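You operate a simulated robot arm through the tools that you are given. There is no shell and no other tool.

You are at the controls of a simulated robot arm. One attempt, no reset.

JOB
Close up the bench: labels in, small clear cover closed and latched, press lever up, dial on Park.

Only the result counts: the job must be done as asked and must still hold three seconds after the hand-in. Knocking over, shifting, dropping, spilling or breaking anything else fails it. A push-on lid holds only when it is set on centred and level and pressed home; a screw cap is set on level and turned clockwise until tight.

ROBOT AND FRAMES
A 7-joint arm with a four-finger gripper, fixed in place. Base frame: the origin is on the floor under the middle of its stand, x ahead of it, y to its left, z up. Readings come in m, degrees, newtons and seconds.
It reaches about 1.223 m from its shoulder. Its first joint turns from -69.0 to 172.0 degrees. Payload 3.67 kg.
The tool frame sits at the grasp point between the pads (the TCP): z along the fingers, y along the line on which they close. The tips reach 0.028 m beyond it. The gripper opens to 0.112 m; its body begins 0.073 m behind the TCP.
Orientation is that of the tool frame in the base frame, as a unit quaternion [w, x, y, z]. With the fingers straight down and closing along the base's y, the tool's x points along the base's -x, its y along +y and its z along -z.

CONTROLS
- The arm moves only by the tool play_rows. Its argument "commands" is a list of rows, each a list of 7 numbers: the shift along the tool's x, y, z in units of 50 mm (1.0 is 50 mm), then the turn, a rotation vector about the tool's x, y, z in units of 8 degrees (1.0 is 8 degrees), then the finger opening in m, from 0 to 0.112. In form: [[tx, ty, tz, rx, ry, rz, jaw], ...]. A call has 1 to 20 rows; each row shifts and turns the commanded pose from where the row before left it, along the tool's axes as they then stand. A call with a number of a shift or a turn outside -1 to 1 is refused whole. Rows are played at 5 a second. More than 0.05 m and 8.6 degrees between two rows, or a gripper value outside its range, and nothing of the call is played. A pose out of reach is approached as far as the arm can. The call stops where the force on the tool passes 90 N (or 10 N more than at its start, if that is more) or the arm is blocked; 0.2 s more then pass. The fingers move at their own pace (about 0.1025 m/s each) and stop on an object; they squeeze with about 26 N. The grip force told is the motor's: it shows also when the fingers shut on nothing. Time passes only in rows, and 0.2 s behind the last, so rows that do not move let the fingers close. The reply holds the time, the measured pose of the TCP, the force on the tool along the base axes, the opening and the grip force, in the units named above and with some noise, with the torque about the TCP (base axes, N m) and any sound that the robot's microphone picked up, and new pictures: "views" is both (left out), scene, wrist or none.
- Cameras (640 x 400 px; columns grow to the right, rows downward): "scene" is fixed at [0.0401, 0.6363, 1.7752]; the picture's right is [-0.92, -0.39, 0.00], its down [-0.14, 0.33, -0.93] and it looks along [0.36, -0.86, -0.36] (base axes); focal length 323 px, centre (320, 200). "wrist" rides on the gripper at [0.06, -0.018, -0.104] in the tool frame; the picture's right is [0.29, 0.96, 0.00], its down [-0.80, 0.24, -0.55] and it looks along [-0.53, 0.16, 0.83] (tool axes); focal length 234 px, centre (320, 200). There is no depth. A picture from a camera that has moved, and an enlarged one, comes with that camera's place and axes in the base frame and with its lens. The place of the scene camera against the robot may be out by one fixed shift of up to 0.025 m in any direction.
- raise_lower(by): slides the trunk up (or, below 0, down) by that many m; the arm rides with it, the base frame stays. It gives what a move gives, with no picture.
- enlarge(camera, box): a new picture of the part [left, top, right, bottom] of that camera's present view, enlarged. It takes no simulated time.
- finish_job(): hands the job in; it is judged then, once.

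Places have to be worked out from the pictures, the camera data and where the tool is seen. Open the gripper and draw the arm clear of the work before you hand the job in, unless the task says otherwise.

The tools are called after "Call:" by a JSON object that holds its "method" and its "body". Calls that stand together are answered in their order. play_rows: Moves the arm, as the interface text tells. Its arguments: {"type":"object","properties":{"commands":{"type":"array","items":{"type":"array","items":{"type":"number"}}},"views":{"type":"string","enum":["both","scene","wrist","none"]}},"required":["commands"]} The other tools are called the same way: raise_lower (by) moves the trunk up or down; enlarge (camera, box) takes an enlarged picture of a part of a camera's view; finish_job () hands the job in.

At the start:

```text
time: 0.0
eef_pos: [0.5407, -0.2667, 1.3329]
ee_rot: [0.0, -0.001, 1.0, 0.0]
ft_force: [-0.7, -0.1, 0.1]
wrist_torque: [0.03, 0.01, -0.04]
opening: 0.112
finger_force: 0.1
trunk travel left (down, up): [-0.775, 0.065]
```

scene: 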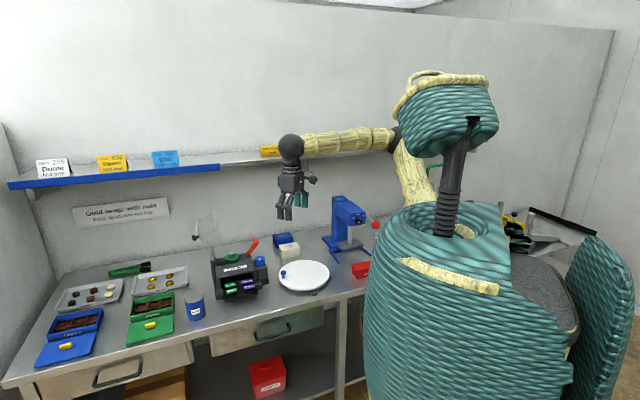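
wrist: 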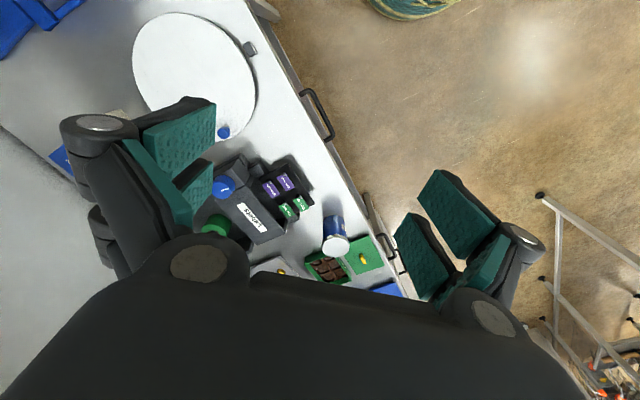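

I'll begin by looking closely at the bench with both cameras, before moving anything.

Call:
{"method": "enlarge", "body": {"camera": "scene", "box": [190, 190, 390, 315]}}

Call:
{"method": "enlarge", "body": {"camera": "scene", "box": [30, 240, 230, 365]}}

Call:
{"method": "enlarge", "body": {"camera": "wrist", "box": [180, 100, 420, 300]}}

Call:
{"method": "enlarge", "body": {"camera": "scene", "box": [200, 225, 280, 305]}}

```text
3.20 times, centred on (290, 252) of scene
camera zoom: at [0.0401, 0.6363, 1.7752], right [-0.92, -0.39, 0.0], down [-0.14, 0.33, -0.93], along [0.36, -0.86, -0.36], focal length 1034 px, centre (416, 32)
```

zoom: 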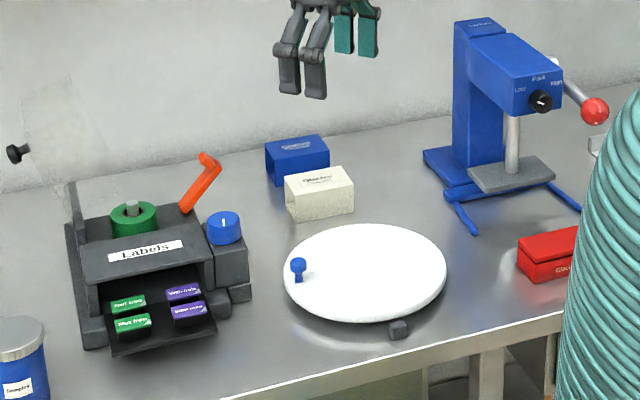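

```text
3.20 times, centred on (130, 302) of scene
camera zoom: at [0.0401, 0.6363, 1.7752], right [-0.92, -0.39, 0.0], down [-0.14, 0.33, -0.93], along [0.36, -0.86, -0.36], focal length 1034 px, centre (928, -128)
```

zoom: 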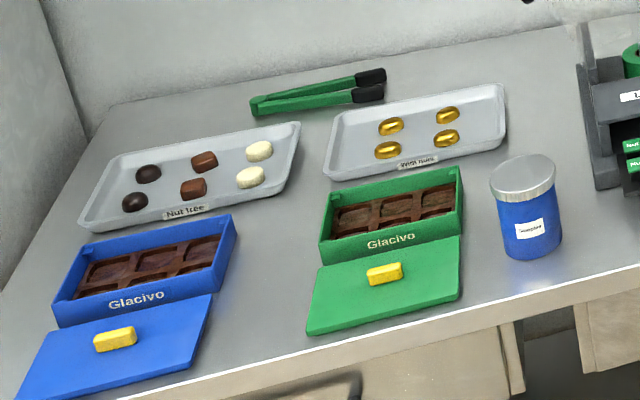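

```text
2.00 times, centred on (300, 200) of wrist
camera zoom: at [0.4804, -0.285, 1.4381], right [-0.29, 0.96, 0.0], down [0.8, 0.24, 0.55], along [0.53, 0.16, -0.83], focal length 468 px, centre (360, 200)
```

zoom: 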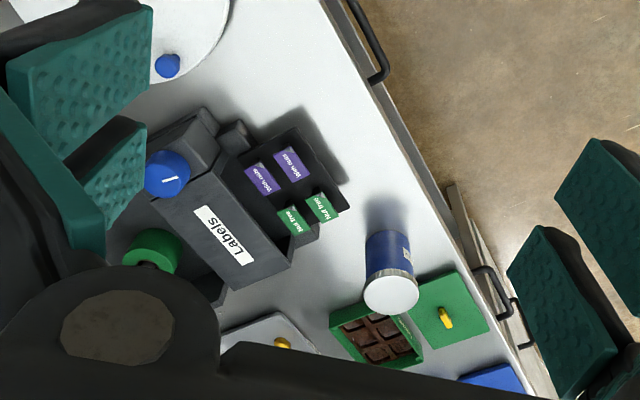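

```text
5.00 times, centred on (240, 265) of scene
camera zoom: at [0.0401, 0.6363, 1.7752], right [-0.92, -0.39, 0.0], down [-0.14, 0.33, -0.93], along [0.36, -0.86, -0.36], focal length 1615 px, centre (720, -125)
```

zoom: 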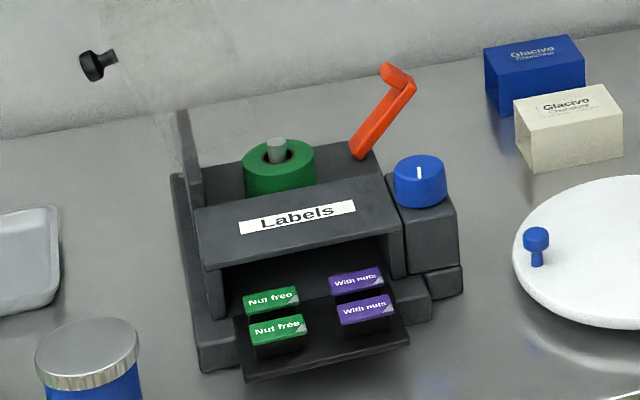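

The bench runs diagonally to the base, and the hand is just in front of its edge near the label box. I turn the hand about the vertical to face the bench squarely and look again.

Call:
{"method": "play_rows", "body": {"commands": [[0, 0, 0, 0, 0, 1, 0.112], [0, 0, 0, 0, 0, 1, 0.112], [0, 0, 0, 0, 0, 1, 0.112], [0, 0, 0, 0, 0, 1, 0.112], [0, 0, 0, 0, 0, 1, 0.112], [0, 0, 0, 0, 0, 0.625, 0.112]]}}

```text
time: 1.4
eef_pos: [0.5393, -0.2675, 1.3328]
ee_rot: [-0.001, 0.383, 0.924, 0.0]
ft_force: [1.1, -0.1, -0.7]
wrist_torque: [0.01, -0.01, 0.01]
opening: 0.1121
finger_force: 0.0
trunk travel left (down, up): [-0.775, 0.065]
camera wrist: at [0.4847, -0.237, 1.4379], right [0.47, 0.88, 0.0], down [0.73, -0.4, 0.55], along [0.49, -0.26, -0.83], focal length 234 px, centre (320, 200)
```

scene: 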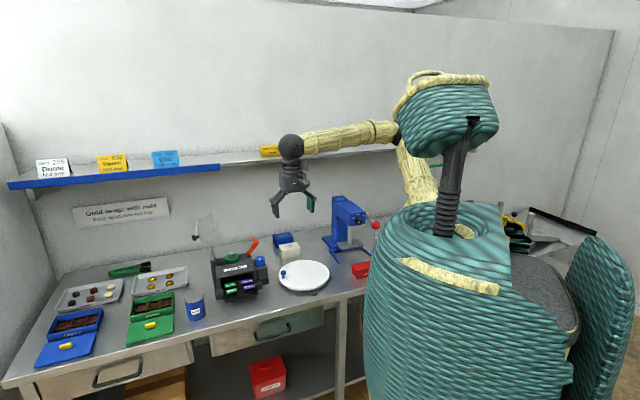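
wrist: 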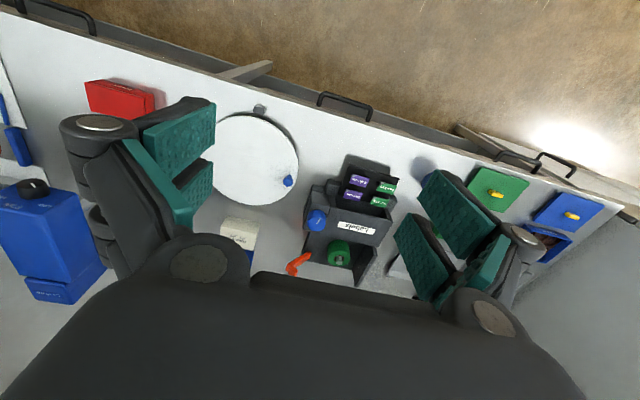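

The hand now looks squarely over the bench. I enlarge the label box and the press in the wrist view.

Call:
{"method": "enlarge", "body": {"camera": "wrist", "box": [260, 130, 420, 290]}}

Call:
{"method": "enlarge", "body": {"camera": "wrist", "box": [0, 70, 160, 310]}}

Call:
{"method": "enlarge", "body": {"camera": "scene", "box": [320, 180, 400, 290]}}

Call:
{"method": "enlarge", "body": {"camera": "scene", "box": [180, 200, 270, 270]}}

Call:
{"method": "enlarge", "body": {"camera": "scene", "box": [480, 190, 620, 280]}}

```text
2.50 times, centred on (340, 210) of wrist
camera zoom: at [0.4847, -0.237, 1.4379], right [0.47, 0.88, 0.0], down [0.73, -0.4, 0.55], along [0.49, -0.26, -0.83], focal length 585 px, centre (270, 175)
```

zoom: 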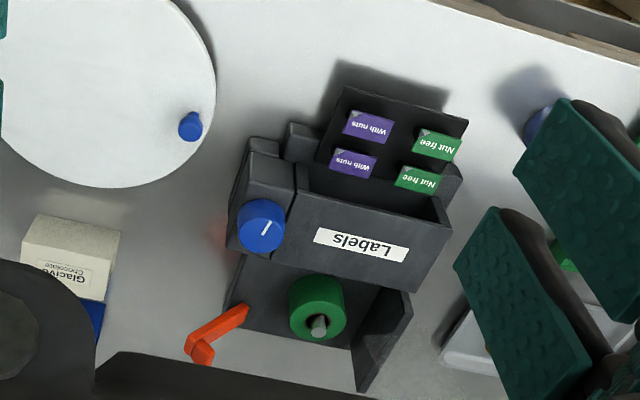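

```text
1.67 times, centred on (80, 190) of wrist
camera zoom: at [0.4847, -0.237, 1.4379], right [0.47, 0.88, 0.0], down [0.73, -0.4, 0.55], along [0.49, -0.26, -0.83], focal length 390 px, centre (720, 217)
```

zoom: 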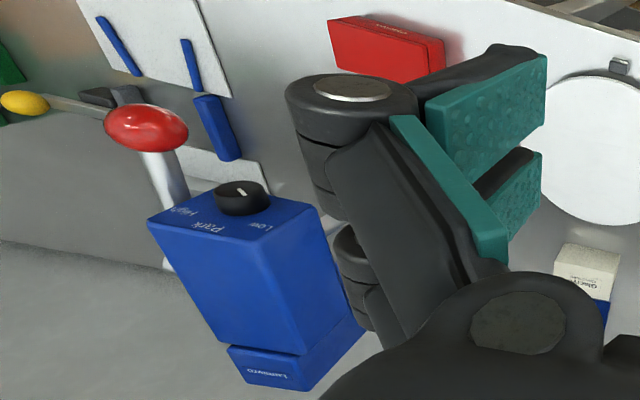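

```text
3.64 times, centred on (360, 235) of scene
camera zoom: at [0.0401, 0.6363, 1.7752], right [-0.92, -0.39, 0.0], down [-0.14, 0.33, -0.93], along [0.36, -0.86, -0.36], focal length 1175 px, centre (174, 73)
```

zoom: 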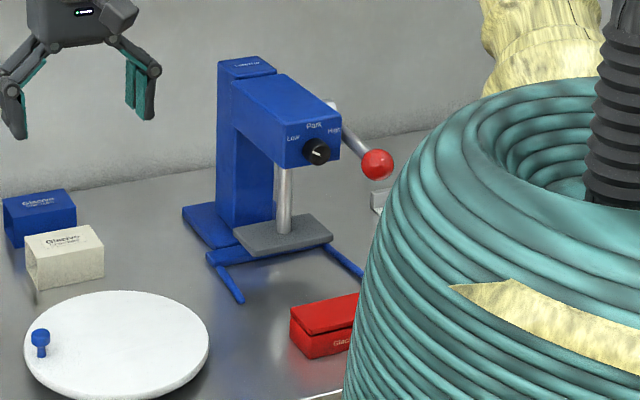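

```text
5.71 times, centred on (225, 235) of scene
camera zoom: at [0.0401, 0.6363, 1.7752], right [-0.92, -0.39, 0.0], down [-0.14, 0.33, -0.93], along [0.36, -0.86, -0.36], focal length 1846 px, centre (863, 0)
```

zoom: 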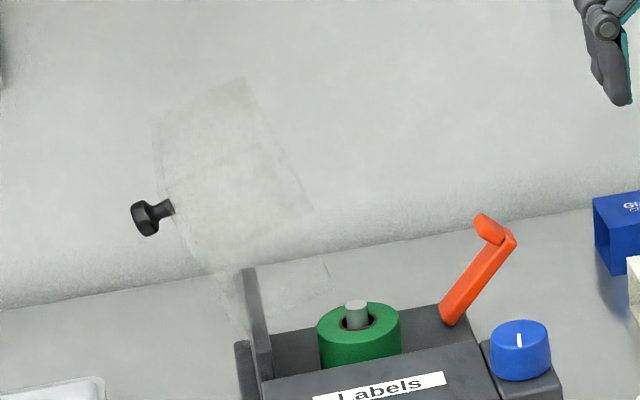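

```text
4.44 times, centred on (550, 235) of scene
camera zoom: at [0.0401, 0.6363, 1.7752], right [-0.92, -0.39, 0.0], down [-0.14, 0.33, -0.93], along [0.36, -0.86, -0.36], focal length 1436 px, centre (-702, 44)
```

zoom: 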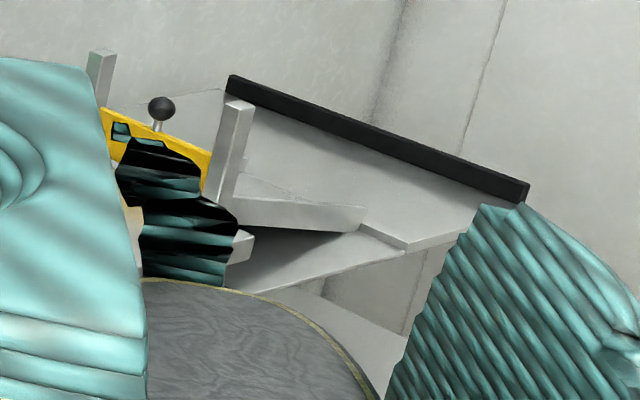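

The box has its label tray pulled out, the clear cover standing open at its left with a black knob, and an orange hook latch on its right. The blue press has the Low/Park/High dial and the red-ball lever; I slide the hand along the bench towards the press for a closer look.

Call:
{"method": "play_rows", "body": {"commands": [[0, -0.8, 0, 0, 0, 0, 0.112], [0, -0.9, 0, 0, 0, 0, 0.112], [0, -0.9, 0, 0, 0, 0, 0.112], [0, -0.9, 0, 0, 0, 0, 0.112], [0, -0.9, 0, 0, 0, 0, 0.112], [0, -0.9, 0, 0, 0, 0, 0.112], [0, -0.8, 0, 0, 0, 0, 0.112]]}}

```text
time: 3.2
eef_pos: [0.3111, -0.4818, 1.4183]
ee_rot: [0.176, 0.362, 0.909, 0.105]
ft_force: [0.2, 0.7, -0.9]
wrist_torque: [0.05, -0.02, 0.0]
opening: 0.1119
finger_force: 0.1
out of reach, approached as far as the arm can: row 6
trunk travel left (down, up): [-0.775, 0.065]
stopped in row 7: the arm was blocked; the commanded pose is now the measured one
camera wrist: at [0.2188, -0.4597, 1.4956], right [0.4, 0.89, 0.23], down [0.47, -0.42, 0.78], along [0.79, -0.2, -0.58], focal length 234 px, centre (320, 200)
```

scene: 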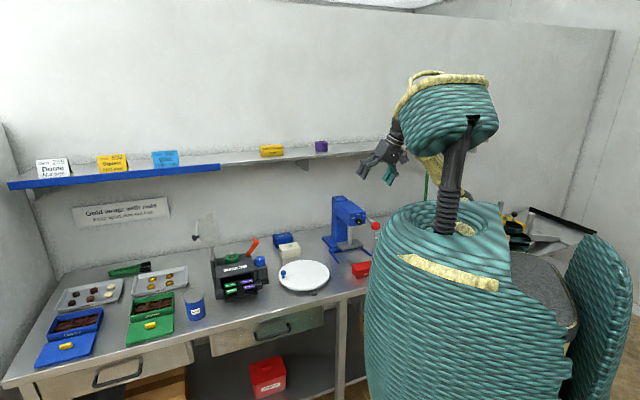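
wrist: 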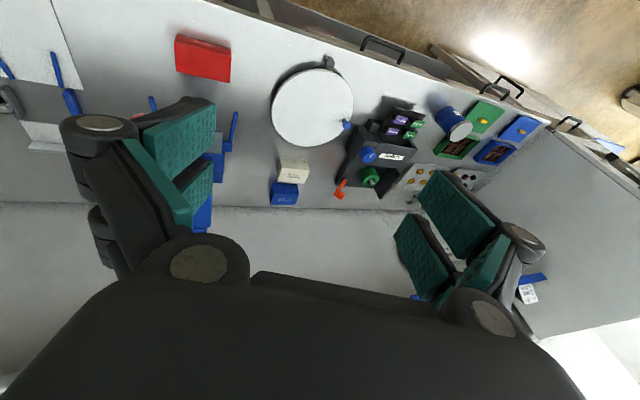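

The arm ran into its reach limit because the hand came too close to the body, and it tilted. I bring the hand back along the bench, upright again, and further over the bench.

Call:
{"method": "play_rows", "body": {"commands": [[-0.32, 0.79, 0.44, 0.474, 0.353, 0.04, 0.112], [-0.33, 0.82, 0.34, 0.474, 0.353, 0.04, 0.112], [-0.34, 0.84, 0.25, 0.474, 0.353, 0.04, 0.112], [-0.35, 0.87, 0.16, 0.474, 0.353, 0.04, 0.112], [-0.36, 0.88, 0.07, 0.474, 0.353, 0.04, 0.112], [0, 0, 0, 0, 0, 0, 0.112]]}}

```text
time: 4.6
eef_pos: [0.5269, -0.3851, 1.4112]
ee_rot: [0.001, 0.383, 0.924, 0.0]
ft_force: [-0.3, -0.4, -0.7]
wrist_torque: [0.05, -0.04, -0.03]
opening: 0.1122
finger_force: 0.0
trunk travel left (down, up): [-0.775, 0.065]
camera wrist: at [0.4718, -0.3559, 1.5166], right [0.47, 0.88, 0.0], down [0.73, -0.39, 0.56], along [0.49, -0.26, -0.83], focal length 234 px, centre (320, 200)
```

scene: 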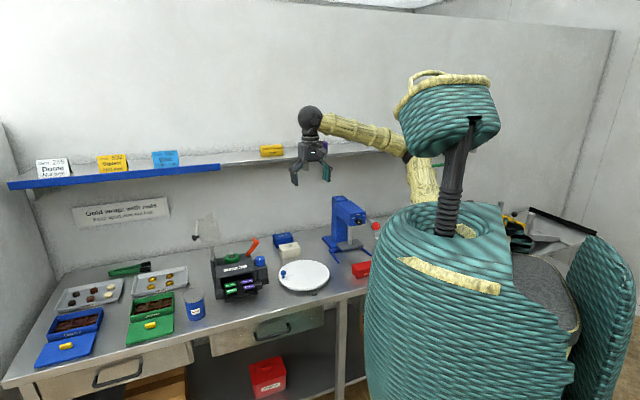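
wrist: 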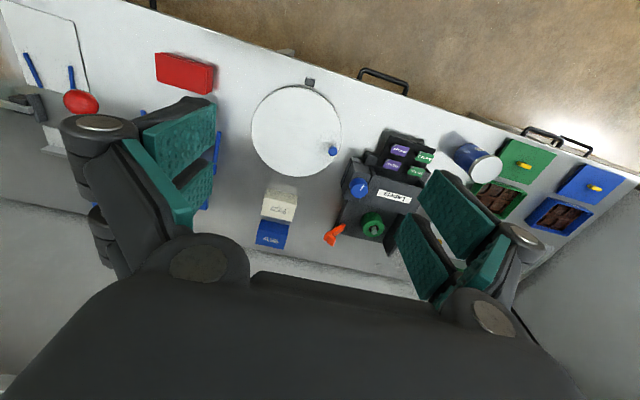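

The hand is upright again. I lower the trunk by 0.15 m so that the shoulder is lower relative to the work, which should give the arm more room near the body.

Call:
{"method": "raise_lower", "body": {"by": -0.15}}

```text
time: 6.3
eef_pos: [0.5275, -0.3833, 1.26]
ee_rot: [0.001, 0.383, 0.924, -0.002]
ft_force: [0.3, 0.3, 0.4]
wrist_torque: [-0.02, 0.02, -0.01]
opening: 0.112
finger_force: 0.0
trunk travel left (down, up): [-0.625, 0.215]
```

Now I slide towards the press in smaller steps while rising a little.

Call:
{"method": "play_rows", "body": {"commands": [[0, -0.8, -0.4, 0, 0, 0, 0.112], [0, -0.8, -0.4, 0, 0, 0, 0.112], [0, -0.8, -0.4, 0, 0, 0, 0.112], [0, -0.8, -0.3, 0, 0, 0, 0.112], [0, -0.8, 0, 0, 0, 0, 0.112]]}}

```text
time: 7.5
eef_pos: [0.46, -0.465, 1.3117]
ee_rot: [0.0, 0.383, 0.924, 0.001]
ft_force: [0.0, -0.9, -0.1]
wrist_torque: [0.02, -0.01, -0.02]
opening: 0.1118
finger_force: 0.1
out of reach, approached as far as the arm can: row 3, 4, 5
trunk travel left (down, up): [-0.625, 0.215]
camera wrist: at [0.4056, -0.4357, 1.4177], right [0.47, 0.88, 0.0], down [0.73, -0.4, 0.56], along [0.49, -0.26, -0.83], focal length 234 px, centre (320, 200)
```

scene: 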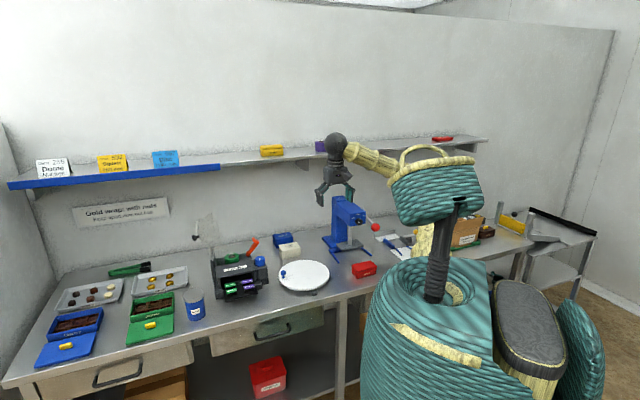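
wrist: 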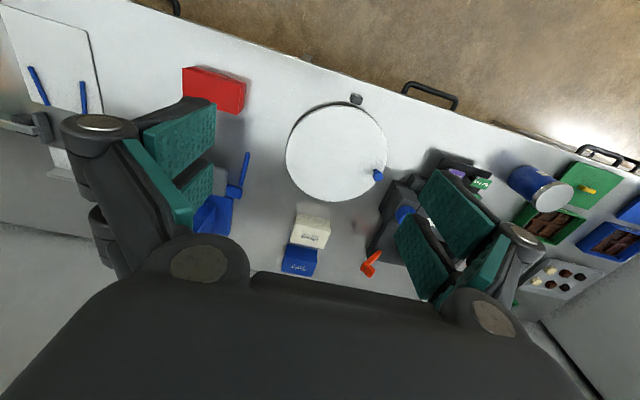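

The limit came again at about U=0 along the bench (hand at x=0.46, y=-0.465), so it may be a joint limit rather than distance. I step back a little and lower the trunk further, then test again.

Call:
{"method": "play_rows", "body": {"commands": [[0, 0.6, 0, 0, 0, 0, 0.112], [0, 0.8, 0, 0, 0, 0, 0.112], [0, 0.8, 0, 0, 0, 0, 0.112]], "views": "none"}}

Call:
{"method": "raise_lower", "body": {"by": -0.2}}

```text
time: 8.3
eef_pos: [0.5372, -0.3789, 1.3131]
ee_rot: [0.001, 0.383, 0.924, -0.003]
ft_force: [0.8, 1.2, 0.0]
wrist_torque: [-0.1, 0.0, -0.01]
opening: 0.1121
finger_force: 0.1
trunk travel left (down, up): [-0.625, 0.215]
```

```text
time: 10.5
eef_pos: [0.5359, -0.3846, 1.1113]
ee_rot: [0.002, 0.383, 0.924, -0.002]
ft_force: [0.2, 0.3, 0.6]
wrist_torque: [-0.01, -0.04, -0.01]
opening: 0.1123
finger_force: 0.0
trunk travel left (down, up): [-0.425, 0.415]
```

Now I raise the hand relative to the lowered trunk, then slide towards the press again.

Call:
{"method": "play_rows", "body": {"commands": [[0, 0, -0.9, 0, 0, 0, 0.112], [0, 0, -0.9, 0, 0, 0, 0.112], [0, 0, -0.9, 0, 0, 0, 0.112], [0, -0.8, -0.3, 0, 0, 0, 0.112], [0, -0.8, 0, 0, 0, 0, 0.112], [0, -0.8, 0, 0, 0, 0, 0.112], [0, -0.8, 0, 0, 0, 0, 0.112], [0, -0.8, 0, 0, 0, 0, 0.112]]}}

```text
time: 12.3
eef_pos: [0.4934, -0.4453, 1.2173]
ee_rot: [0.002, 0.382, 0.924, 0.0]
ft_force: [-0.1, -0.2, -0.1]
wrist_torque: [-0.01, 0.0, 0.02]
opening: 0.1121
finger_force: 0.0
out of reach, approached as far as the arm can: row 5, 6, 7, 8
trunk travel left (down, up): [-0.425, 0.415]
camera wrist: at [0.439, -0.4158, 1.3232], right [0.47, 0.88, 0.0], down [0.73, -0.39, 0.56], along [0.49, -0.26, -0.83], focal length 234 px, centre (320, 200)
```

scene: 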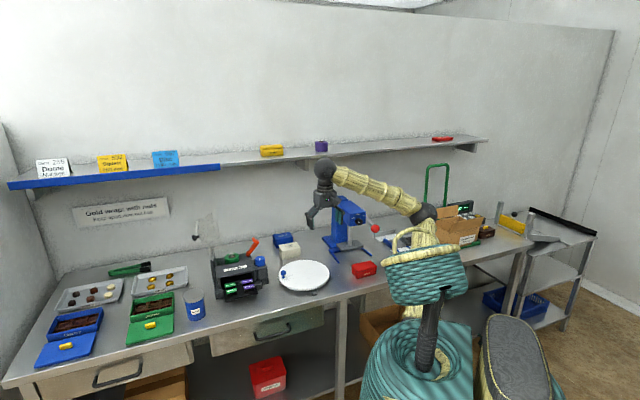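
wrist: 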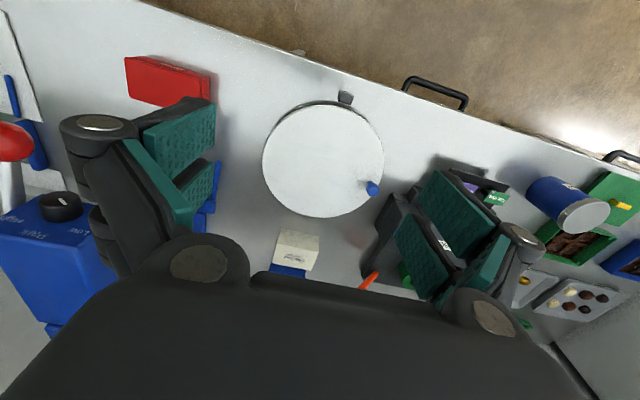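

The shoulder sits over the stand, and in this posture the elbow swings out to the first joint's limit when the hand is near. I go deeper over the bench first, where the arm is stretched more, and then slide towards the press.

Call:
{"method": "play_rows", "body": {"commands": [[-0.9, 0.1, -0.3, 0, 0, 0, 0.112], [-0.9, 0, -0.3, 0, 0, 0, 0.112], [-0.9, 0, -0.2, 0, 0, 0, 0.112], [-0.7, 0, 0, 0, 0, 0, 0.112], [0, -0.8, 0, 0, 0, 0, 0.112], [0, -0.8, 0, 0, 0, 0, 0.112], [0, -0.8, 0, 0, 0, 0, 0.112]]}}

```text
time: 13.9
eef_pos: [0.5787, -0.6451, 1.248]
ee_rot: [0.0, 0.382, 0.924, 0.001]
ft_force: [0.3, 0.2, 1.0]
wrist_torque: [-0.03, -0.02, 0.0]
opening: 0.1121
finger_force: 0.1
out of reach, approached as far as the arm can: row 6, 7
trunk travel left (down, up): [-0.425, 0.415]
camera wrist: at [0.5242, -0.6157, 1.3535], right [0.47, 0.88, 0.0], down [0.73, -0.4, 0.56], along [0.49, -0.26, -0.83], focal length 234 px, centre (320, 200)
```

scene: 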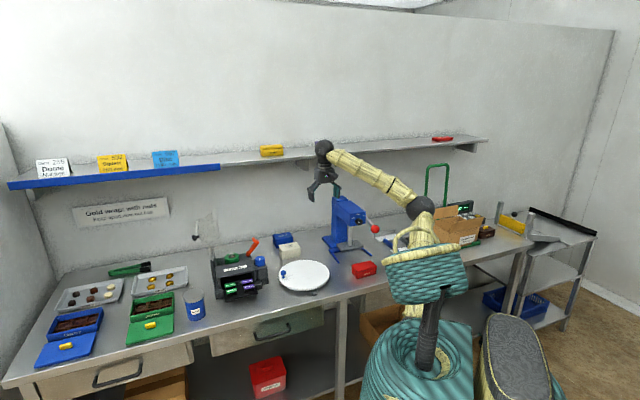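
wrist: 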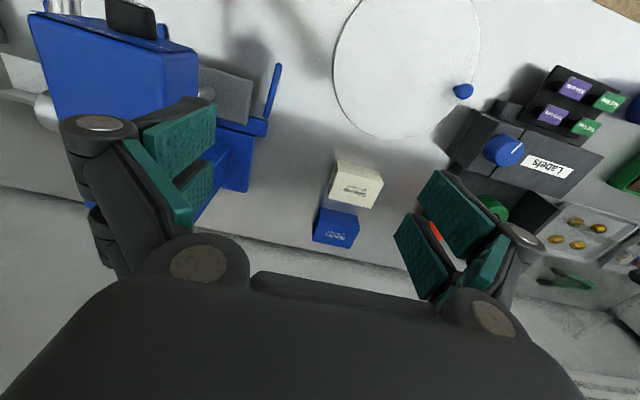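

The hand is stopped again at U=-0.05, W=0.865. I test whether the yaw of the hand is what limits it: turn it 24 degrees back and try sliding again.

Call:
{"method": "play_rows", "body": {"commands": [[0, 0.2, 0, 0, 0, -1, 0.112], [0, 0, 0, 0, 0, -1, 0.112], [0, 0, 0, 0, 0, -1, 0.112], [0.25, -0.6, 0, 0, 0, 0, 0.112], [0.25, -0.6, 0, 0, 0, 0, 0.112], [0.25, -0.6, 0, 0, 0, 0, 0.112]], "views": "none"}}

```text
time: 15.3
eef_pos: [0.5786, -0.7079, 1.2396]
ee_rot: [0.0, 0.183, 0.983, 0.0]
ft_force: [0.0, 0.4, -0.2]
wrist_torque: [0.02, 0.02, -0.04]
opening: 0.112
finger_force: 0.0
out of reach, approached as far as the arm can: row 4, 5, 6
trunk travel left (down, up): [-0.425, 0.415]
```

The yaw was not the limit; the elbow is. I look from here at the press first, since the hand is now fairly near it.

Call:
{"method": "enlarge", "body": {"camera": "wrist", "box": [0, 0, 320, 200]}}

Call:
{"method": "enlarge", "body": {"camera": "scene", "box": [310, 190, 400, 290]}}

Call:
{"method": "enlarge", "body": {"camera": "scene", "box": [335, 205, 385, 245]}}

```text
2.00 times, centred on (160, 100) of wrist
camera zoom: at [0.5169, -0.7031, 1.3449], right [0.07, 1.0, 0.0], down [0.83, -0.06, 0.55], along [0.55, -0.04, -0.83], focal length 468 px, centre (640, 400)
```

zoom: 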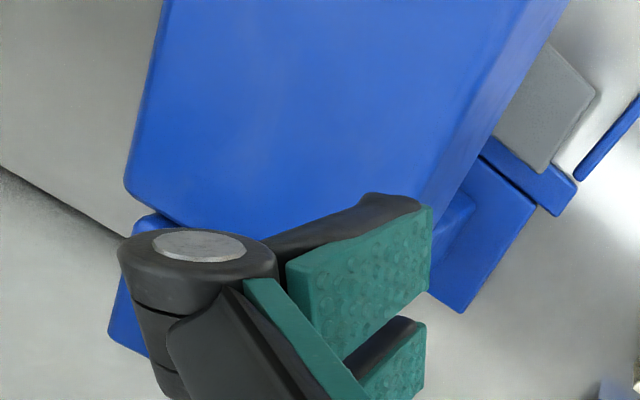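

```text
4.00 times, centred on (355, 240) of scene
camera zoom: at [0.0401, 0.6363, 1.7752], right [-0.92, -0.39, 0.0], down [-0.14, 0.33, -0.93], along [0.36, -0.86, -0.36], focal length 1292 px, centre (180, 40)
```

zoom: 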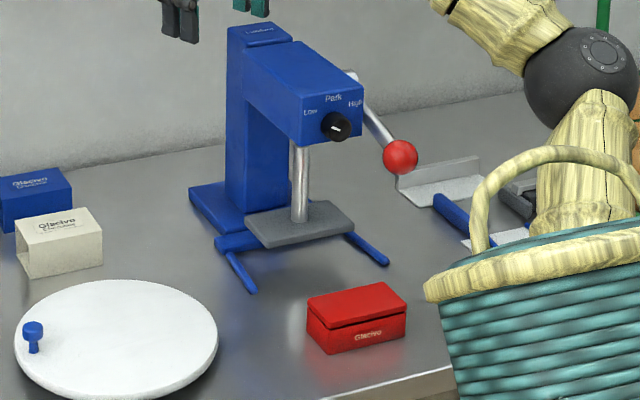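

```text
10.00 times, centred on (360, 225) of scene
camera zoom: at [0.0401, 0.6363, 1.7752], right [-0.92, -0.39, 0.0], down [-0.14, 0.33, -0.93], along [0.36, -0.86, -0.36], focal length 3230 px, centre (-80, -50)
```

zoom: 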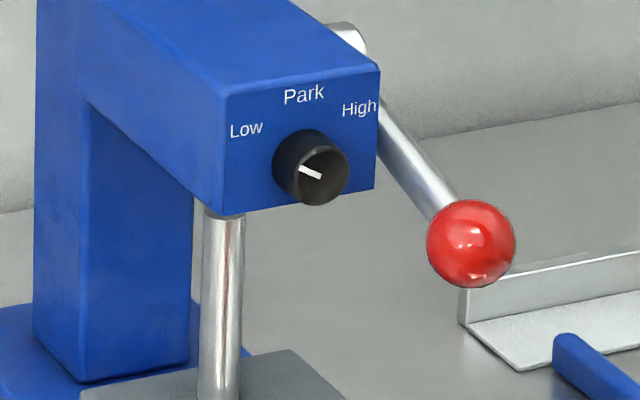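

The picture is very clear: the dial points left at Low and Park is at its top, and the red-ball lever hangs forward and down. A higher shoulder gives a more stretched arm here, so I draw back over the turntable and raise the trunk in stages.

Call:
{"method": "play_rows", "body": {"commands": [[0.466, 0.824, 0, 0, 0, 0, 0.112], [0.466, 0.824, 0, 0, 0, 0, 0.112], [0.466, 0.824, 0, 0, 0, 0, 0.112], [0.466, 0.824, 0, 0, 0, 0, 0.112], [0.466, 0.824, 0, 0, 0, 0, 0.112], [0, 0, 0.4, 0, 0, 1, 0.112], [0, 0, 0.5, 0, 0, 1, 0.112], [0, 0, 0.5, 0, 0, 1, 0.112]], "views": "none"}}

Call:
{"method": "raise_lower", "body": {"by": 0.2}}

```text
time: 17.1
eef_pos: [0.5501, -0.4725, 1.164]
ee_rot: [0.0, 0.384, 0.923, 0.0]
ft_force: [0.4, -0.3, 0.4]
wrist_torque: [0.0, 0.02, 0.0]
opening: 0.1119
finger_force: 0.0
out of reach, approached as far as the arm can: row 1
trunk travel left (down, up): [-0.425, 0.415]
```

```text
time: 19.3
eef_pos: [0.551, -0.4721, 1.3645]
ee_rot: [0.0, 0.383, 0.924, -0.001]
ft_force: [-0.2, 0.0, -0.2]
wrist_torque: [-0.01, -0.02, -0.02]
opening: 0.1118
finger_force: 0.1
trunk travel left (down, up): [-0.625, 0.215]
```

Trunk is up 0.2 m; I lower the hand by the same and raise the trunk by another 0.2 m.

Call:
{"method": "play_rows", "body": {"commands": [[0, 0, 0.9, 0, 0, 0, 0.112], [0, 0, 0.9, 0, 0, 0, 0.112], [0, 0, 0.9, 0, 0, 0, 0.112], [0, 0, 0.9, 0, 0, 0, 0.112], [0, 0, 0.4, 0, 0, 0, 0.112]], "views": "none"}}

Call:
{"method": "raise_lower", "body": {"by": 0.2}}

```text
time: 20.5
eef_pos: [0.5505, -0.4728, 1.1657]
ee_rot: [0.001, 0.383, 0.924, -0.002]
ft_force: [0.7, 0.2, -0.5]
wrist_torque: [-0.02, 0.02, 0.0]
opening: 0.1119
finger_force: 0.0
trunk travel left (down, up): [-0.625, 0.215]
```

```text
time: 22.7
eef_pos: [0.5523, -0.475, 1.365]
ee_rot: [0.001, 0.383, 0.924, -0.001]
ft_force: [-0.5, -0.2, -1.1]
wrist_torque: [-0.02, -0.03, 0.01]
opening: 0.112
finger_force: 0.0
trunk travel left (down, up): [-0.825, 0.015]
```

Now I lower the hand to about 1.23 m, go deeper, and slide towards the press.

Call:
{"method": "play_rows", "body": {"commands": [[-0.4, 0, 0.8, 0, 0, 0, 0.112], [-0.4, 0, 0.8, 0, 0, 0, 0.112], [-0.4, 0, 0.8, 0, 0, 0, 0.112], [-0.4, -0.6, 0.3, 0, 0, 0, 0.112], [0, -0.8, 0, 0, 0, 0, 0.112], [0, -0.8, 0, 0, 0, 0, 0.112], [0, -0.8, 0, 0, 0, 0, 0.112], [0, -0.8, 0, 0, 0, 0, 0.112]]}}

```text
time: 24.5
eef_pos: [0.4721, -0.6703, 1.2325]
ee_rot: [0.001, 0.383, 0.924, 0.0]
ft_force: [-0.1, -0.4, 0.4]
wrist_torque: [0.02, -0.02, 0.02]
opening: 0.1122
finger_force: 0.2
trunk travel left (down, up): [-0.825, 0.015]
camera wrist: at [0.4183, -0.6404, 1.3369], right [0.47, 0.88, 0.0], down [0.73, -0.39, 0.55], along [0.49, -0.26, -0.83], focal length 234 px, centre (320, 200)
```

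scene: 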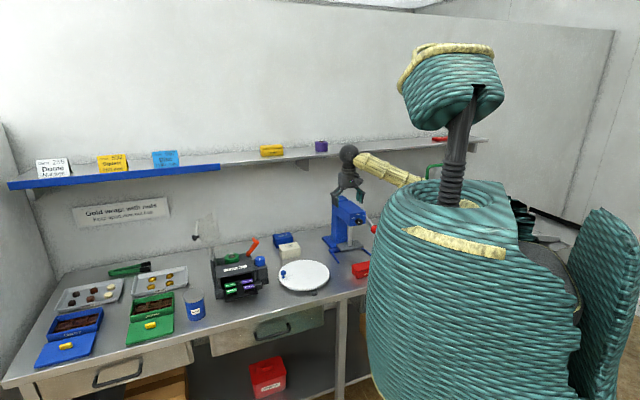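
wrist: 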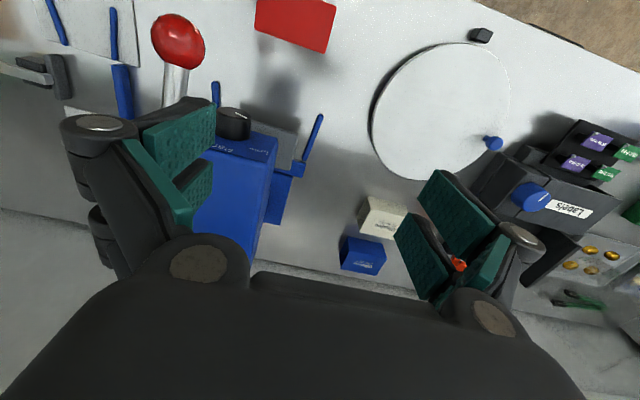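

No limit this time: the hand is at U=-0.14, W=0.81, and the red ball is seen at about U=-0.27, W=0.78, z≈1.10. I slide on so that the ball comes between the fingers in view, staying well above it.

Call:
{"method": "play_rows", "body": {"commands": [[0.2, -0.8, 0, 0, 0, 0, 0.112], [0.2, -0.8, 0, 0, 0, 0, 0.112], [0.2, -0.8, 0, 0, 0, 0, 0.112], [0, 0, 0, 0, 0, 0, 0.112]]}}

```text
time: 25.5
eef_pos: [0.368, -0.7303, 1.2322]
ee_rot: [0.001, 0.383, 0.924, -0.002]
ft_force: [-0.4, -0.2, -0.6]
wrist_torque: [0.0, 0.02, 0.0]
opening: 0.1118
finger_force: 0.0
trunk travel left (down, up): [-0.825, 0.015]
camera wrist: at [0.3133, -0.6999, 1.3376], right [0.47, 0.88, 0.0], down [0.73, -0.39, 0.56], along [0.49, -0.27, -0.83], focal length 234 px, centre (320, 200)
```

scene: 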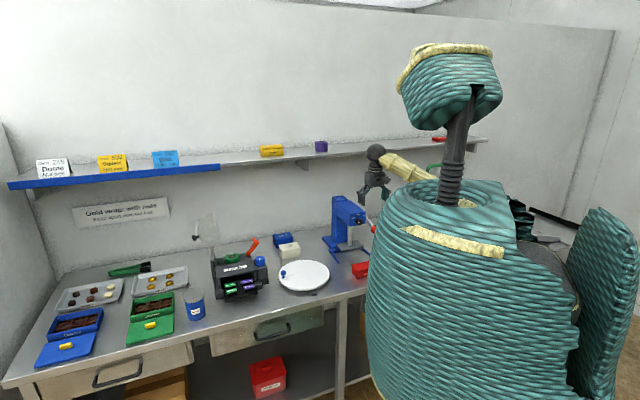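
wrist: 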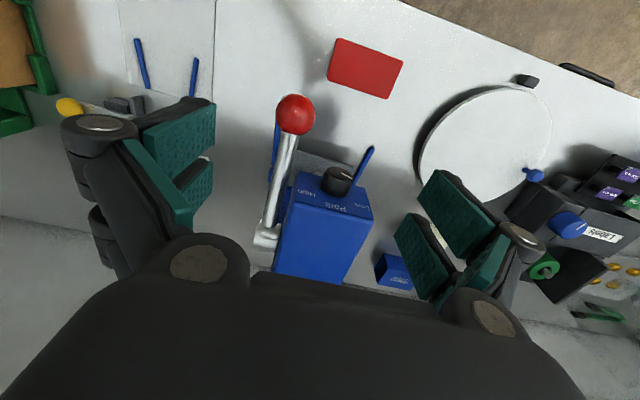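

The view is ideal now: the lever lies in a vertical plane at U≈-0.28, ball at W≈0.783, z≈1.08, pivot at W≈0.93, z≈1.125. Before lifting it I check how far the shelf sticks out above, and look closely at the press.

Call:
{"method": "enlarge", "body": {"camera": "scene", "box": [230, 120, 390, 200]}}

Call:
{"method": "enlarge", "body": {"camera": "wrist", "box": [230, 70, 410, 290]}}

Call:
{"method": "enlarge", "body": {"camera": "scene", "box": [335, 185, 385, 245]}}

```text
4.00 times, centred on (310, 160) of scene
camera zoom: at [0.0401, 0.6363, 1.7752], right [-0.92, -0.39, 0.0], down [-0.14, 0.33, -0.93], along [0.36, -0.86, -0.36], focal length 1292 px, centre (360, 360)
```

zoom: 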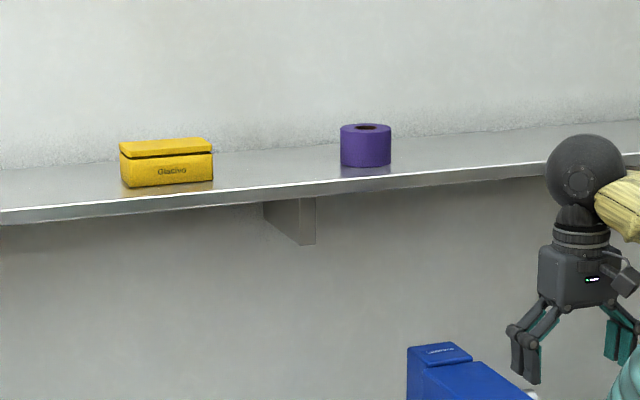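

```text
1.82 times, centred on (320, 180) of wrist
camera zoom: at [0.3133, -0.6999, 1.3376], right [0.47, 0.88, 0.0], down [0.73, -0.39, 0.56], along [0.49, -0.27, -0.83], focal length 426 px, centre (320, 236)
```

zoom: 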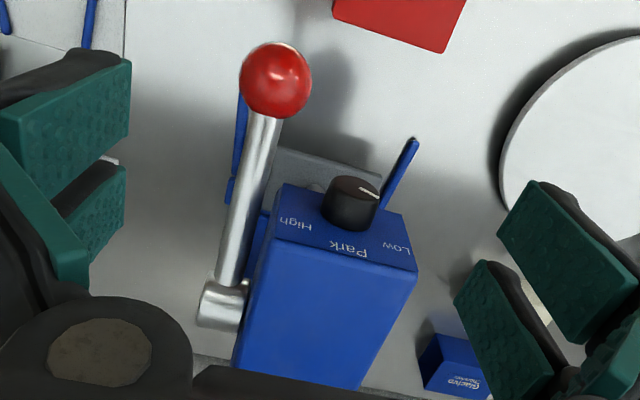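

```text
6.67 times, centred on (360, 215) of scene
camera zoom: at [0.0401, 0.6363, 1.7752], right [-0.92, -0.39, 0.0], down [-0.14, 0.33, -0.93], along [0.36, -0.86, -0.36], focal length 2154 px, centre (53, 100)
```

zoom: 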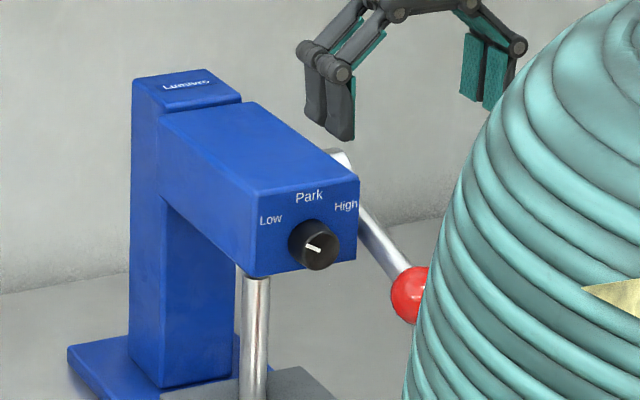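

The shelf's front edge seems to be at roughly W≈0.95, z≈1.42, so a vertical hand would get near it when lifting the lever. I tilt the hand about 40 degrees, fingers towards the wall, so that the wrist stays well clear of the shelf.

Call:
{"method": "play_rows", "body": {"commands": [[0.3, -0.1, 0, 0, -1, 0, 0.085], [0.3, -0.1, 0, 0, -1, 0, 0.085], [0.3, -0.1, 0, 0, -1, 0, 0.085], [0.2, -0.1, 0, 0, -1, 0, 0.085], [0, -0.1, 0, 0, -1, 0, 0.085]]}}

```text
time: 26.7
eef_pos: [0.3102, -0.7086, 1.2227]
ee_rot: [0.319, 0.36, 0.867, -0.134]
ft_force: [0.4, -0.7, 0.5]
wrist_torque: [-0.01, -0.01, -0.02]
opening: 0.0849
finger_force: 0.1
trunk travel left (down, up): [-0.825, 0.015]
camera wrist: at [0.2186, -0.6402, 1.2648], right [0.52, 0.83, -0.19], down [0.35, 0.0, 0.94], along [0.78, -0.55, -0.29], focal length 234 px, centre (320, 200)
```

scene: 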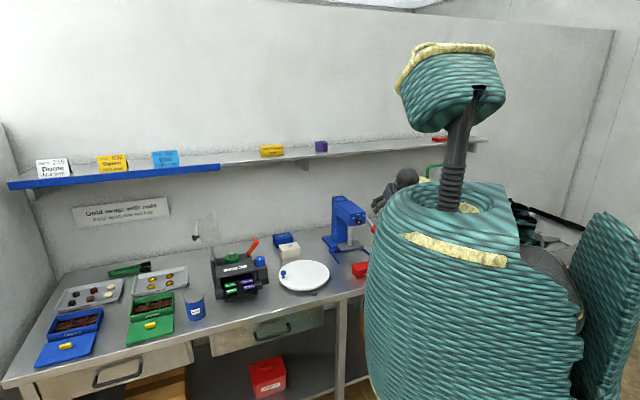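
wrist: 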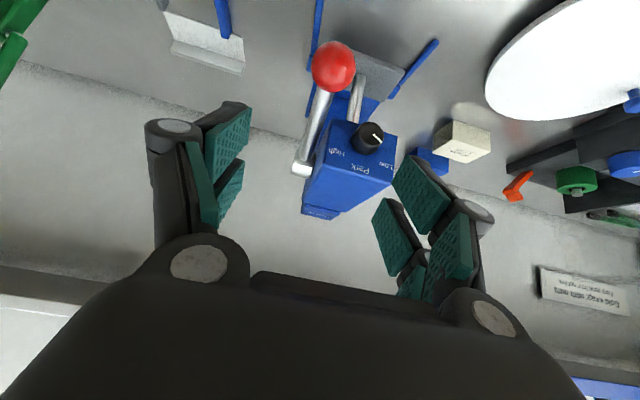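

The ball is confirmed at U=-0.2815, W=0.783, z=1.078, with the pivot at W=0.926, z=1.126. I come down along the tilted fingers towards the ball with the jaw narrowed to 0.062 m, stopping short to check the alignment.

Call:
{"method": "play_rows", "body": {"commands": [[0.5, 0, 0.4, 0, 0, 0, 0.07], [0.42, 0, 0.6, 0, 0, 0, 0.062], [0, 0, 0.6, 0, 0, 0, 0.062], [0, 0, 0, 0, 0, 0, 0.062]], "views": "wrist"}}

```text
time: 27.7
eef_pos: [0.3225, -0.7226, 1.1293]
ee_rot: [0.317, 0.36, 0.868, -0.131]
ft_force: [-1.0, 0.2, 0.0]
wrist_torque: [0.02, -0.07, 0.01]
opening: 0.0619
finger_force: 0.1
trunk travel left (down, up): [-0.825, 0.015]
camera wrist: at [0.2307, -0.6559, 1.1717], right [0.52, 0.83, -0.19], down [0.35, -0.01, 0.94], along [0.78, -0.55, -0.29], focal length 234 px, centre (320, 200)
```

wrist: 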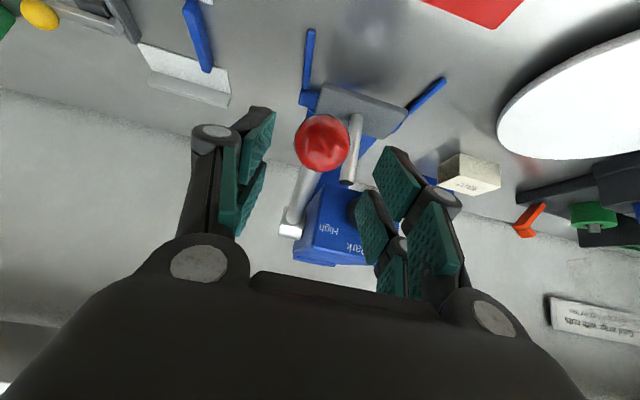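

The ball lies straight ahead on the finger axis, 0.067 m away. I advance 0.06 m and close on it.

Call:
{"method": "play_rows", "body": {"commands": [[0, 0, 0.4, 0, 0, 0, 0.062], [0, 0, 0.4, 0, 0, 0, 0.062], [0, 0, 0.4, 0, 0, 0, 0.062], [0, 0, 0, 0, 0, 0, 0.062]], "views": "wrist"}}

```text
time: 28.7
eef_pos: [0.3498, -0.7486, 1.0839]
ee_rot: [0.316, 0.36, 0.868, -0.131]
ft_force: [-0.2, -0.2, -0.3]
wrist_torque: [-0.01, -0.01, 0.03]
opening: 0.0618
finger_force: 0.1
trunk travel left (down, up): [-0.825, 0.015]
camera wrist: at [0.2582, -0.6816, 1.1266], right [0.52, 0.83, -0.19], down [0.35, -0.01, 0.94], along [0.78, -0.55, -0.29], focal length 234 px, centre (320, 200)
```

wrist: 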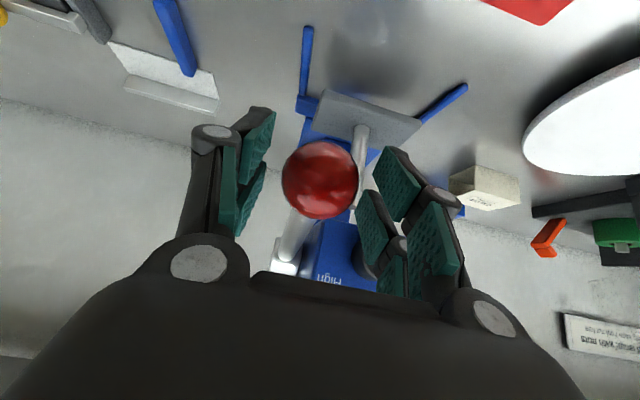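

The ball is centred between the pads. I close the fingers and wait for the grip.

Call:
{"method": "play_rows", "body": {"commands": [[0, 0, 0, 0, 0, 0, 0.03], [0, 0, 0, 0, 0, 0, 0.03], [0, 0, 0, 0, 0, 0, 0.03]], "views": "wrist"}}

```text
time: 29.5
eef_pos: [0.3495, -0.7479, 1.0856]
ee_rot: [0.316, 0.36, 0.867, -0.133]
ft_force: [-2.9, -5.2, 2.4]
wrist_torque: [-0.3, -0.17, -0.06]
opening: 0.0418
finger_force: 44.7
trunk travel left (down, up): [-0.825, 0.015]
camera wrist: at [0.2584, -0.681, 1.127], right [0.52, 0.83, -0.19], down [0.35, -0.01, 0.94], along [0.78, -0.55, -0.29], focal length 234 px, centre (320, 200)
```

wrist: 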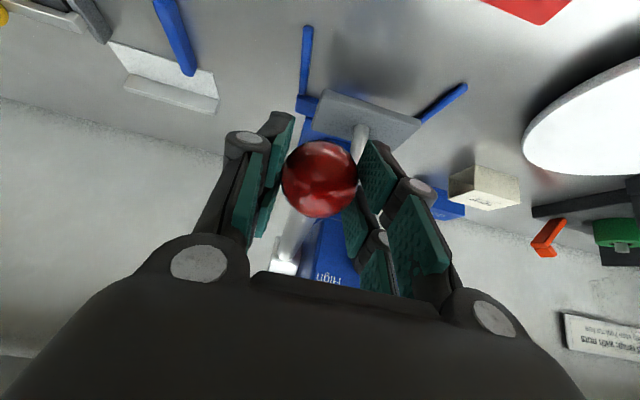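

The ball is held at 0.042 m opening. I lift it along the arc about the pivot, first up to level, watching the forces.

Call:
{"method": "play_rows", "body": {"commands": [[-0.136, 0, -0.294, 0, 0, 0, 0.03], [-0.166, 0, -0.276, 0, 0, 0, 0.03], [-0.196, 0, -0.26, 0, 0, 0, 0.03]], "views": "wrist"}}

```text
time: 30.3
eef_pos: [0.3449, -0.7439, 1.133]
ee_rot: [0.316, 0.36, 0.867, -0.133]
ft_force: [3.8, -2.1, -9.4]
wrist_torque: [0.5, 0.97, -0.32]
opening: 0.042
finger_force: 44.8
trunk travel left (down, up): [-0.825, 0.015]
camera wrist: at [0.2542, -0.6765, 1.1753], right [0.52, 0.83, -0.19], down [0.35, -0.01, 0.94], along [0.78, -0.56, -0.3], focal length 234 px, centre (320, 200)
```

wrist: 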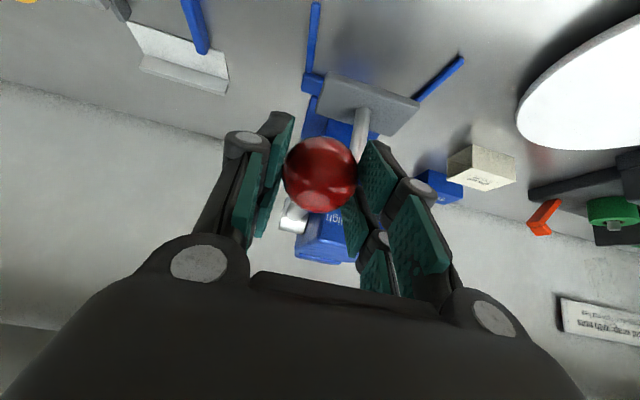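

The lever follows smoothly with small force. I continue along the arc.

Call:
{"method": "play_rows", "body": {"commands": [[-0.254, 0, -0.266, 0, 0, 0, 0.03], [-0.288, 0, -0.232, 0, 0, 0, 0.03], [-0.312, 0, -0.194, 0, 0, 0, 0.03], [-0.332, 0, -0.156, 0, 0, 0, 0.03]], "views": "wrist"}}

```text
time: 31.3
eef_pos: [0.3576, -0.7551, 1.2045]
ee_rot: [0.316, 0.359, 0.869, -0.132]
ft_force: [-0.7, 2.6, -12.2]
wrist_torque: [0.97, 1.07, -0.08]
opening: 0.0421
finger_force: 44.4
trunk travel left (down, up): [-0.825, 0.015]
camera wrist: at [0.2654, -0.6881, 1.2471], right [0.52, 0.83, -0.19], down [0.35, -0.01, 0.94], along [0.78, -0.55, -0.3], focal length 234 px, centre (320, 200)
```

wrist: 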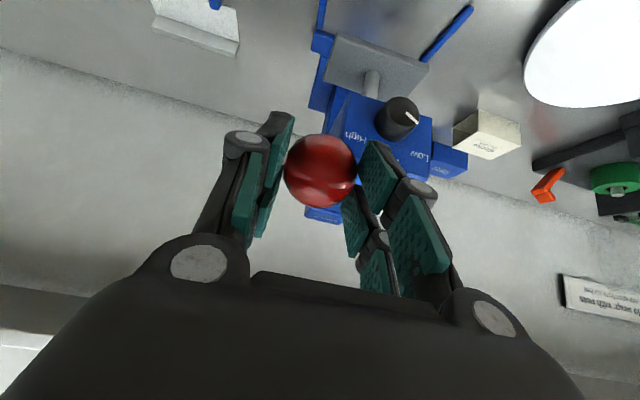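

Still a light force, about 12 N. I continue up by three more steps.

Call:
{"method": "play_rows", "body": {"commands": [[-0.348, 0, -0.114, 0, 0, 0, 0.03], [-0.362, 0, -0.072, 0, 0, 0, 0.03]], "views": "none"}}

Call:
{"method": "play_rows", "body": {"commands": [[-0.366, 0, -0.026, 0, 0, 0, 0.03]], "views": "both"}}

```text
time: 31.9
eef_pos: [0.371, -0.7706, 1.2348]
ee_rot: [0.318, 0.359, 0.868, -0.133]
ft_force: [-2.4, 3.5, -10.7]
wrist_torque: [1.12, 1.07, -0.02]
opening: 0.0428
finger_force: 45.0
trunk travel left (down, up): [-0.825, 0.015]
```

```text
time: 32.3
eef_pos: [0.3792, -0.7771, 1.248]
ee_rot: [0.317, 0.36, 0.867, -0.133]
ft_force: [-5.4, 2.9, -8.2]
wrist_torque: [0.94, 1.15, -0.2]
opening: 0.0426
finger_force: 45.4
trunk travel left (down, up): [-0.825, 0.015]
camera wrist: at [0.2881, -0.7105, 1.2888], right [0.52, 0.83, -0.19], down [0.35, -0.01, 0.94], along [0.78, -0.56, -0.29], focal length 234 px, centre (320, 200)
```

scene: 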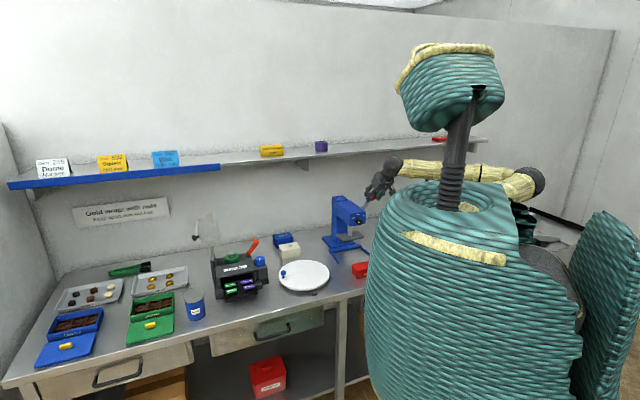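
wrist: 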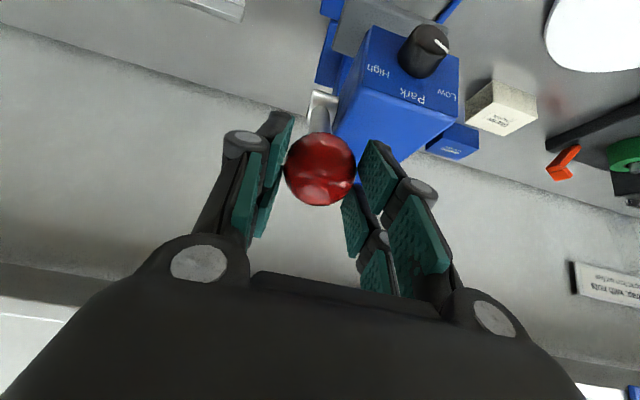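

The lever is now about 49 degrees above level and still moving freely. I go on step by step until a stop is felt.

Call:
{"method": "play_rows", "body": {"commands": [[-0.368, 0, 0.02, 0, 0, 0, 0.03]], "views": "none"}}

Call:
{"method": "play_rows", "body": {"commands": [[-0.36, 0, 0.064, 0, 0, 0, 0.03]], "views": "none"}}

Call:
{"method": "play_rows", "body": {"commands": [[-0.35, 0, 0.106, 0, 0, 0, 0.03]], "views": "wrist"}}

```text
time: 32.7
eef_pos: [0.3908, -0.7898, 1.259]
ee_rot: [0.318, 0.359, 0.867, -0.132]
ft_force: [-5.0, 2.6, -1.4]
wrist_torque: [0.72, 0.48, 0.11]
opening: 0.0425
finger_force: 45.2
trunk travel left (down, up): [-0.825, 0.015]
```

```text
time: 33.1
eef_pos: [0.4018, -0.7989, 1.2667]
ee_rot: [0.317, 0.359, 0.868, -0.131]
ft_force: [-19.7, 21.2, -14.1]
wrist_torque: [0.68, 0.45, 0.1]
opening: 0.043
finger_force: 44.7
trunk travel left (down, up): [-0.825, 0.015]
```

```text
time: 33.5
eef_pos: [0.4159, -0.8141, 1.2756]
ee_rot: [0.319, 0.36, 0.867, -0.132]
ft_force: [-7.5, -1.4, 8.3]
wrist_torque: [-0.04, 0.29, 0.05]
opening: 0.0413
finger_force: 17.9
trunk travel left (down, up): [-0.825, 0.015]
camera wrist: at [0.3244, -0.7469, 1.3176], right [0.52, 0.83, -0.19], down [0.34, -0.01, 0.94], along [0.78, -0.56, -0.29], focal length 234 px, centre (320, 200)
```

wrist: 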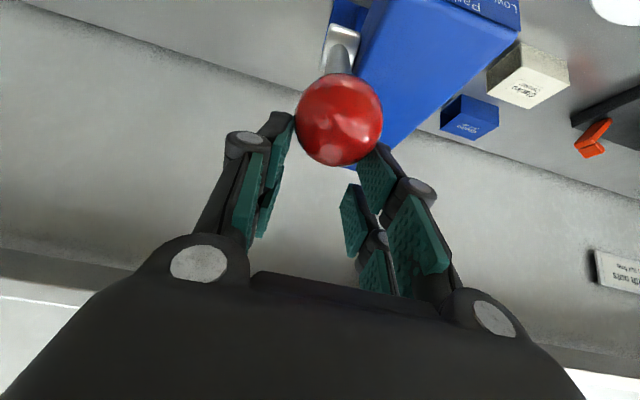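

At about 60 degrees the force jumped and the ball slipped towards the tips, which suggests the lever's upper stop. I open the fingers and watch whether the lever stays.

Call:
{"method": "play_rows", "body": {"commands": [[0, 0, 0, 0, 0, 0, 0.075], [0, 0, 0, 0, 0, 0, 0.075], [0, 0, -0.5, 0, 0, 0, 0.075], [0, 0, -0.8, 0, 0, 0, 0.075], [0, 0, -0.8, 0, 0, 0, 0.075]]}}

```text
time: 34.7
eef_pos: [0.3698, -0.7636, 1.3552]
ee_rot: [0.317, 0.359, 0.868, -0.134]
ft_force: [0.1, 0.7, 0.2]
wrist_torque: [-0.02, -0.02, 0.01]
opening: 0.0752
finger_force: 0.0
trunk travel left (down, up): [-0.825, 0.015]
camera wrist: at [0.2769, -0.696, 1.3978], right [0.52, 0.83, -0.19], down [0.35, -0.01, 0.94], along [0.78, -0.55, -0.29], focal length 234 px, centre (320, 200)
```

scene: 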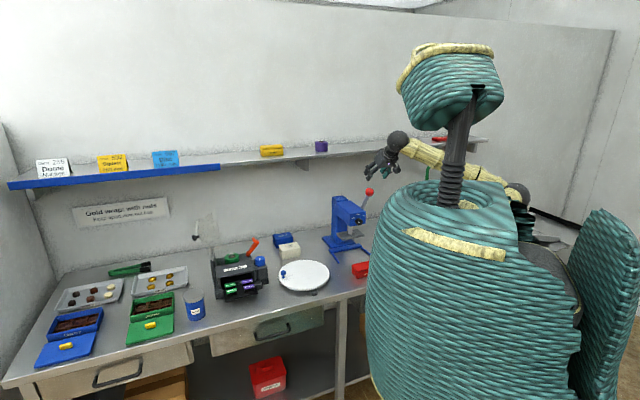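
wrist: 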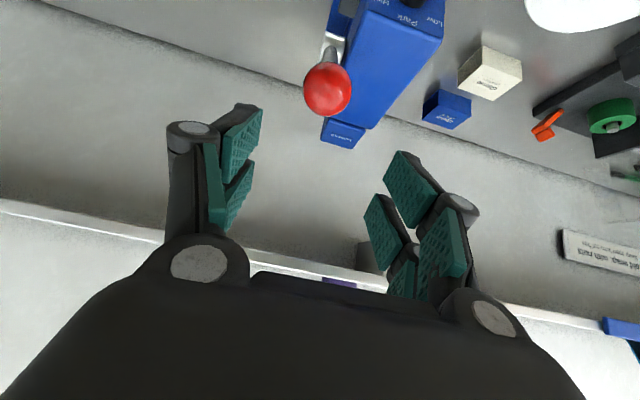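

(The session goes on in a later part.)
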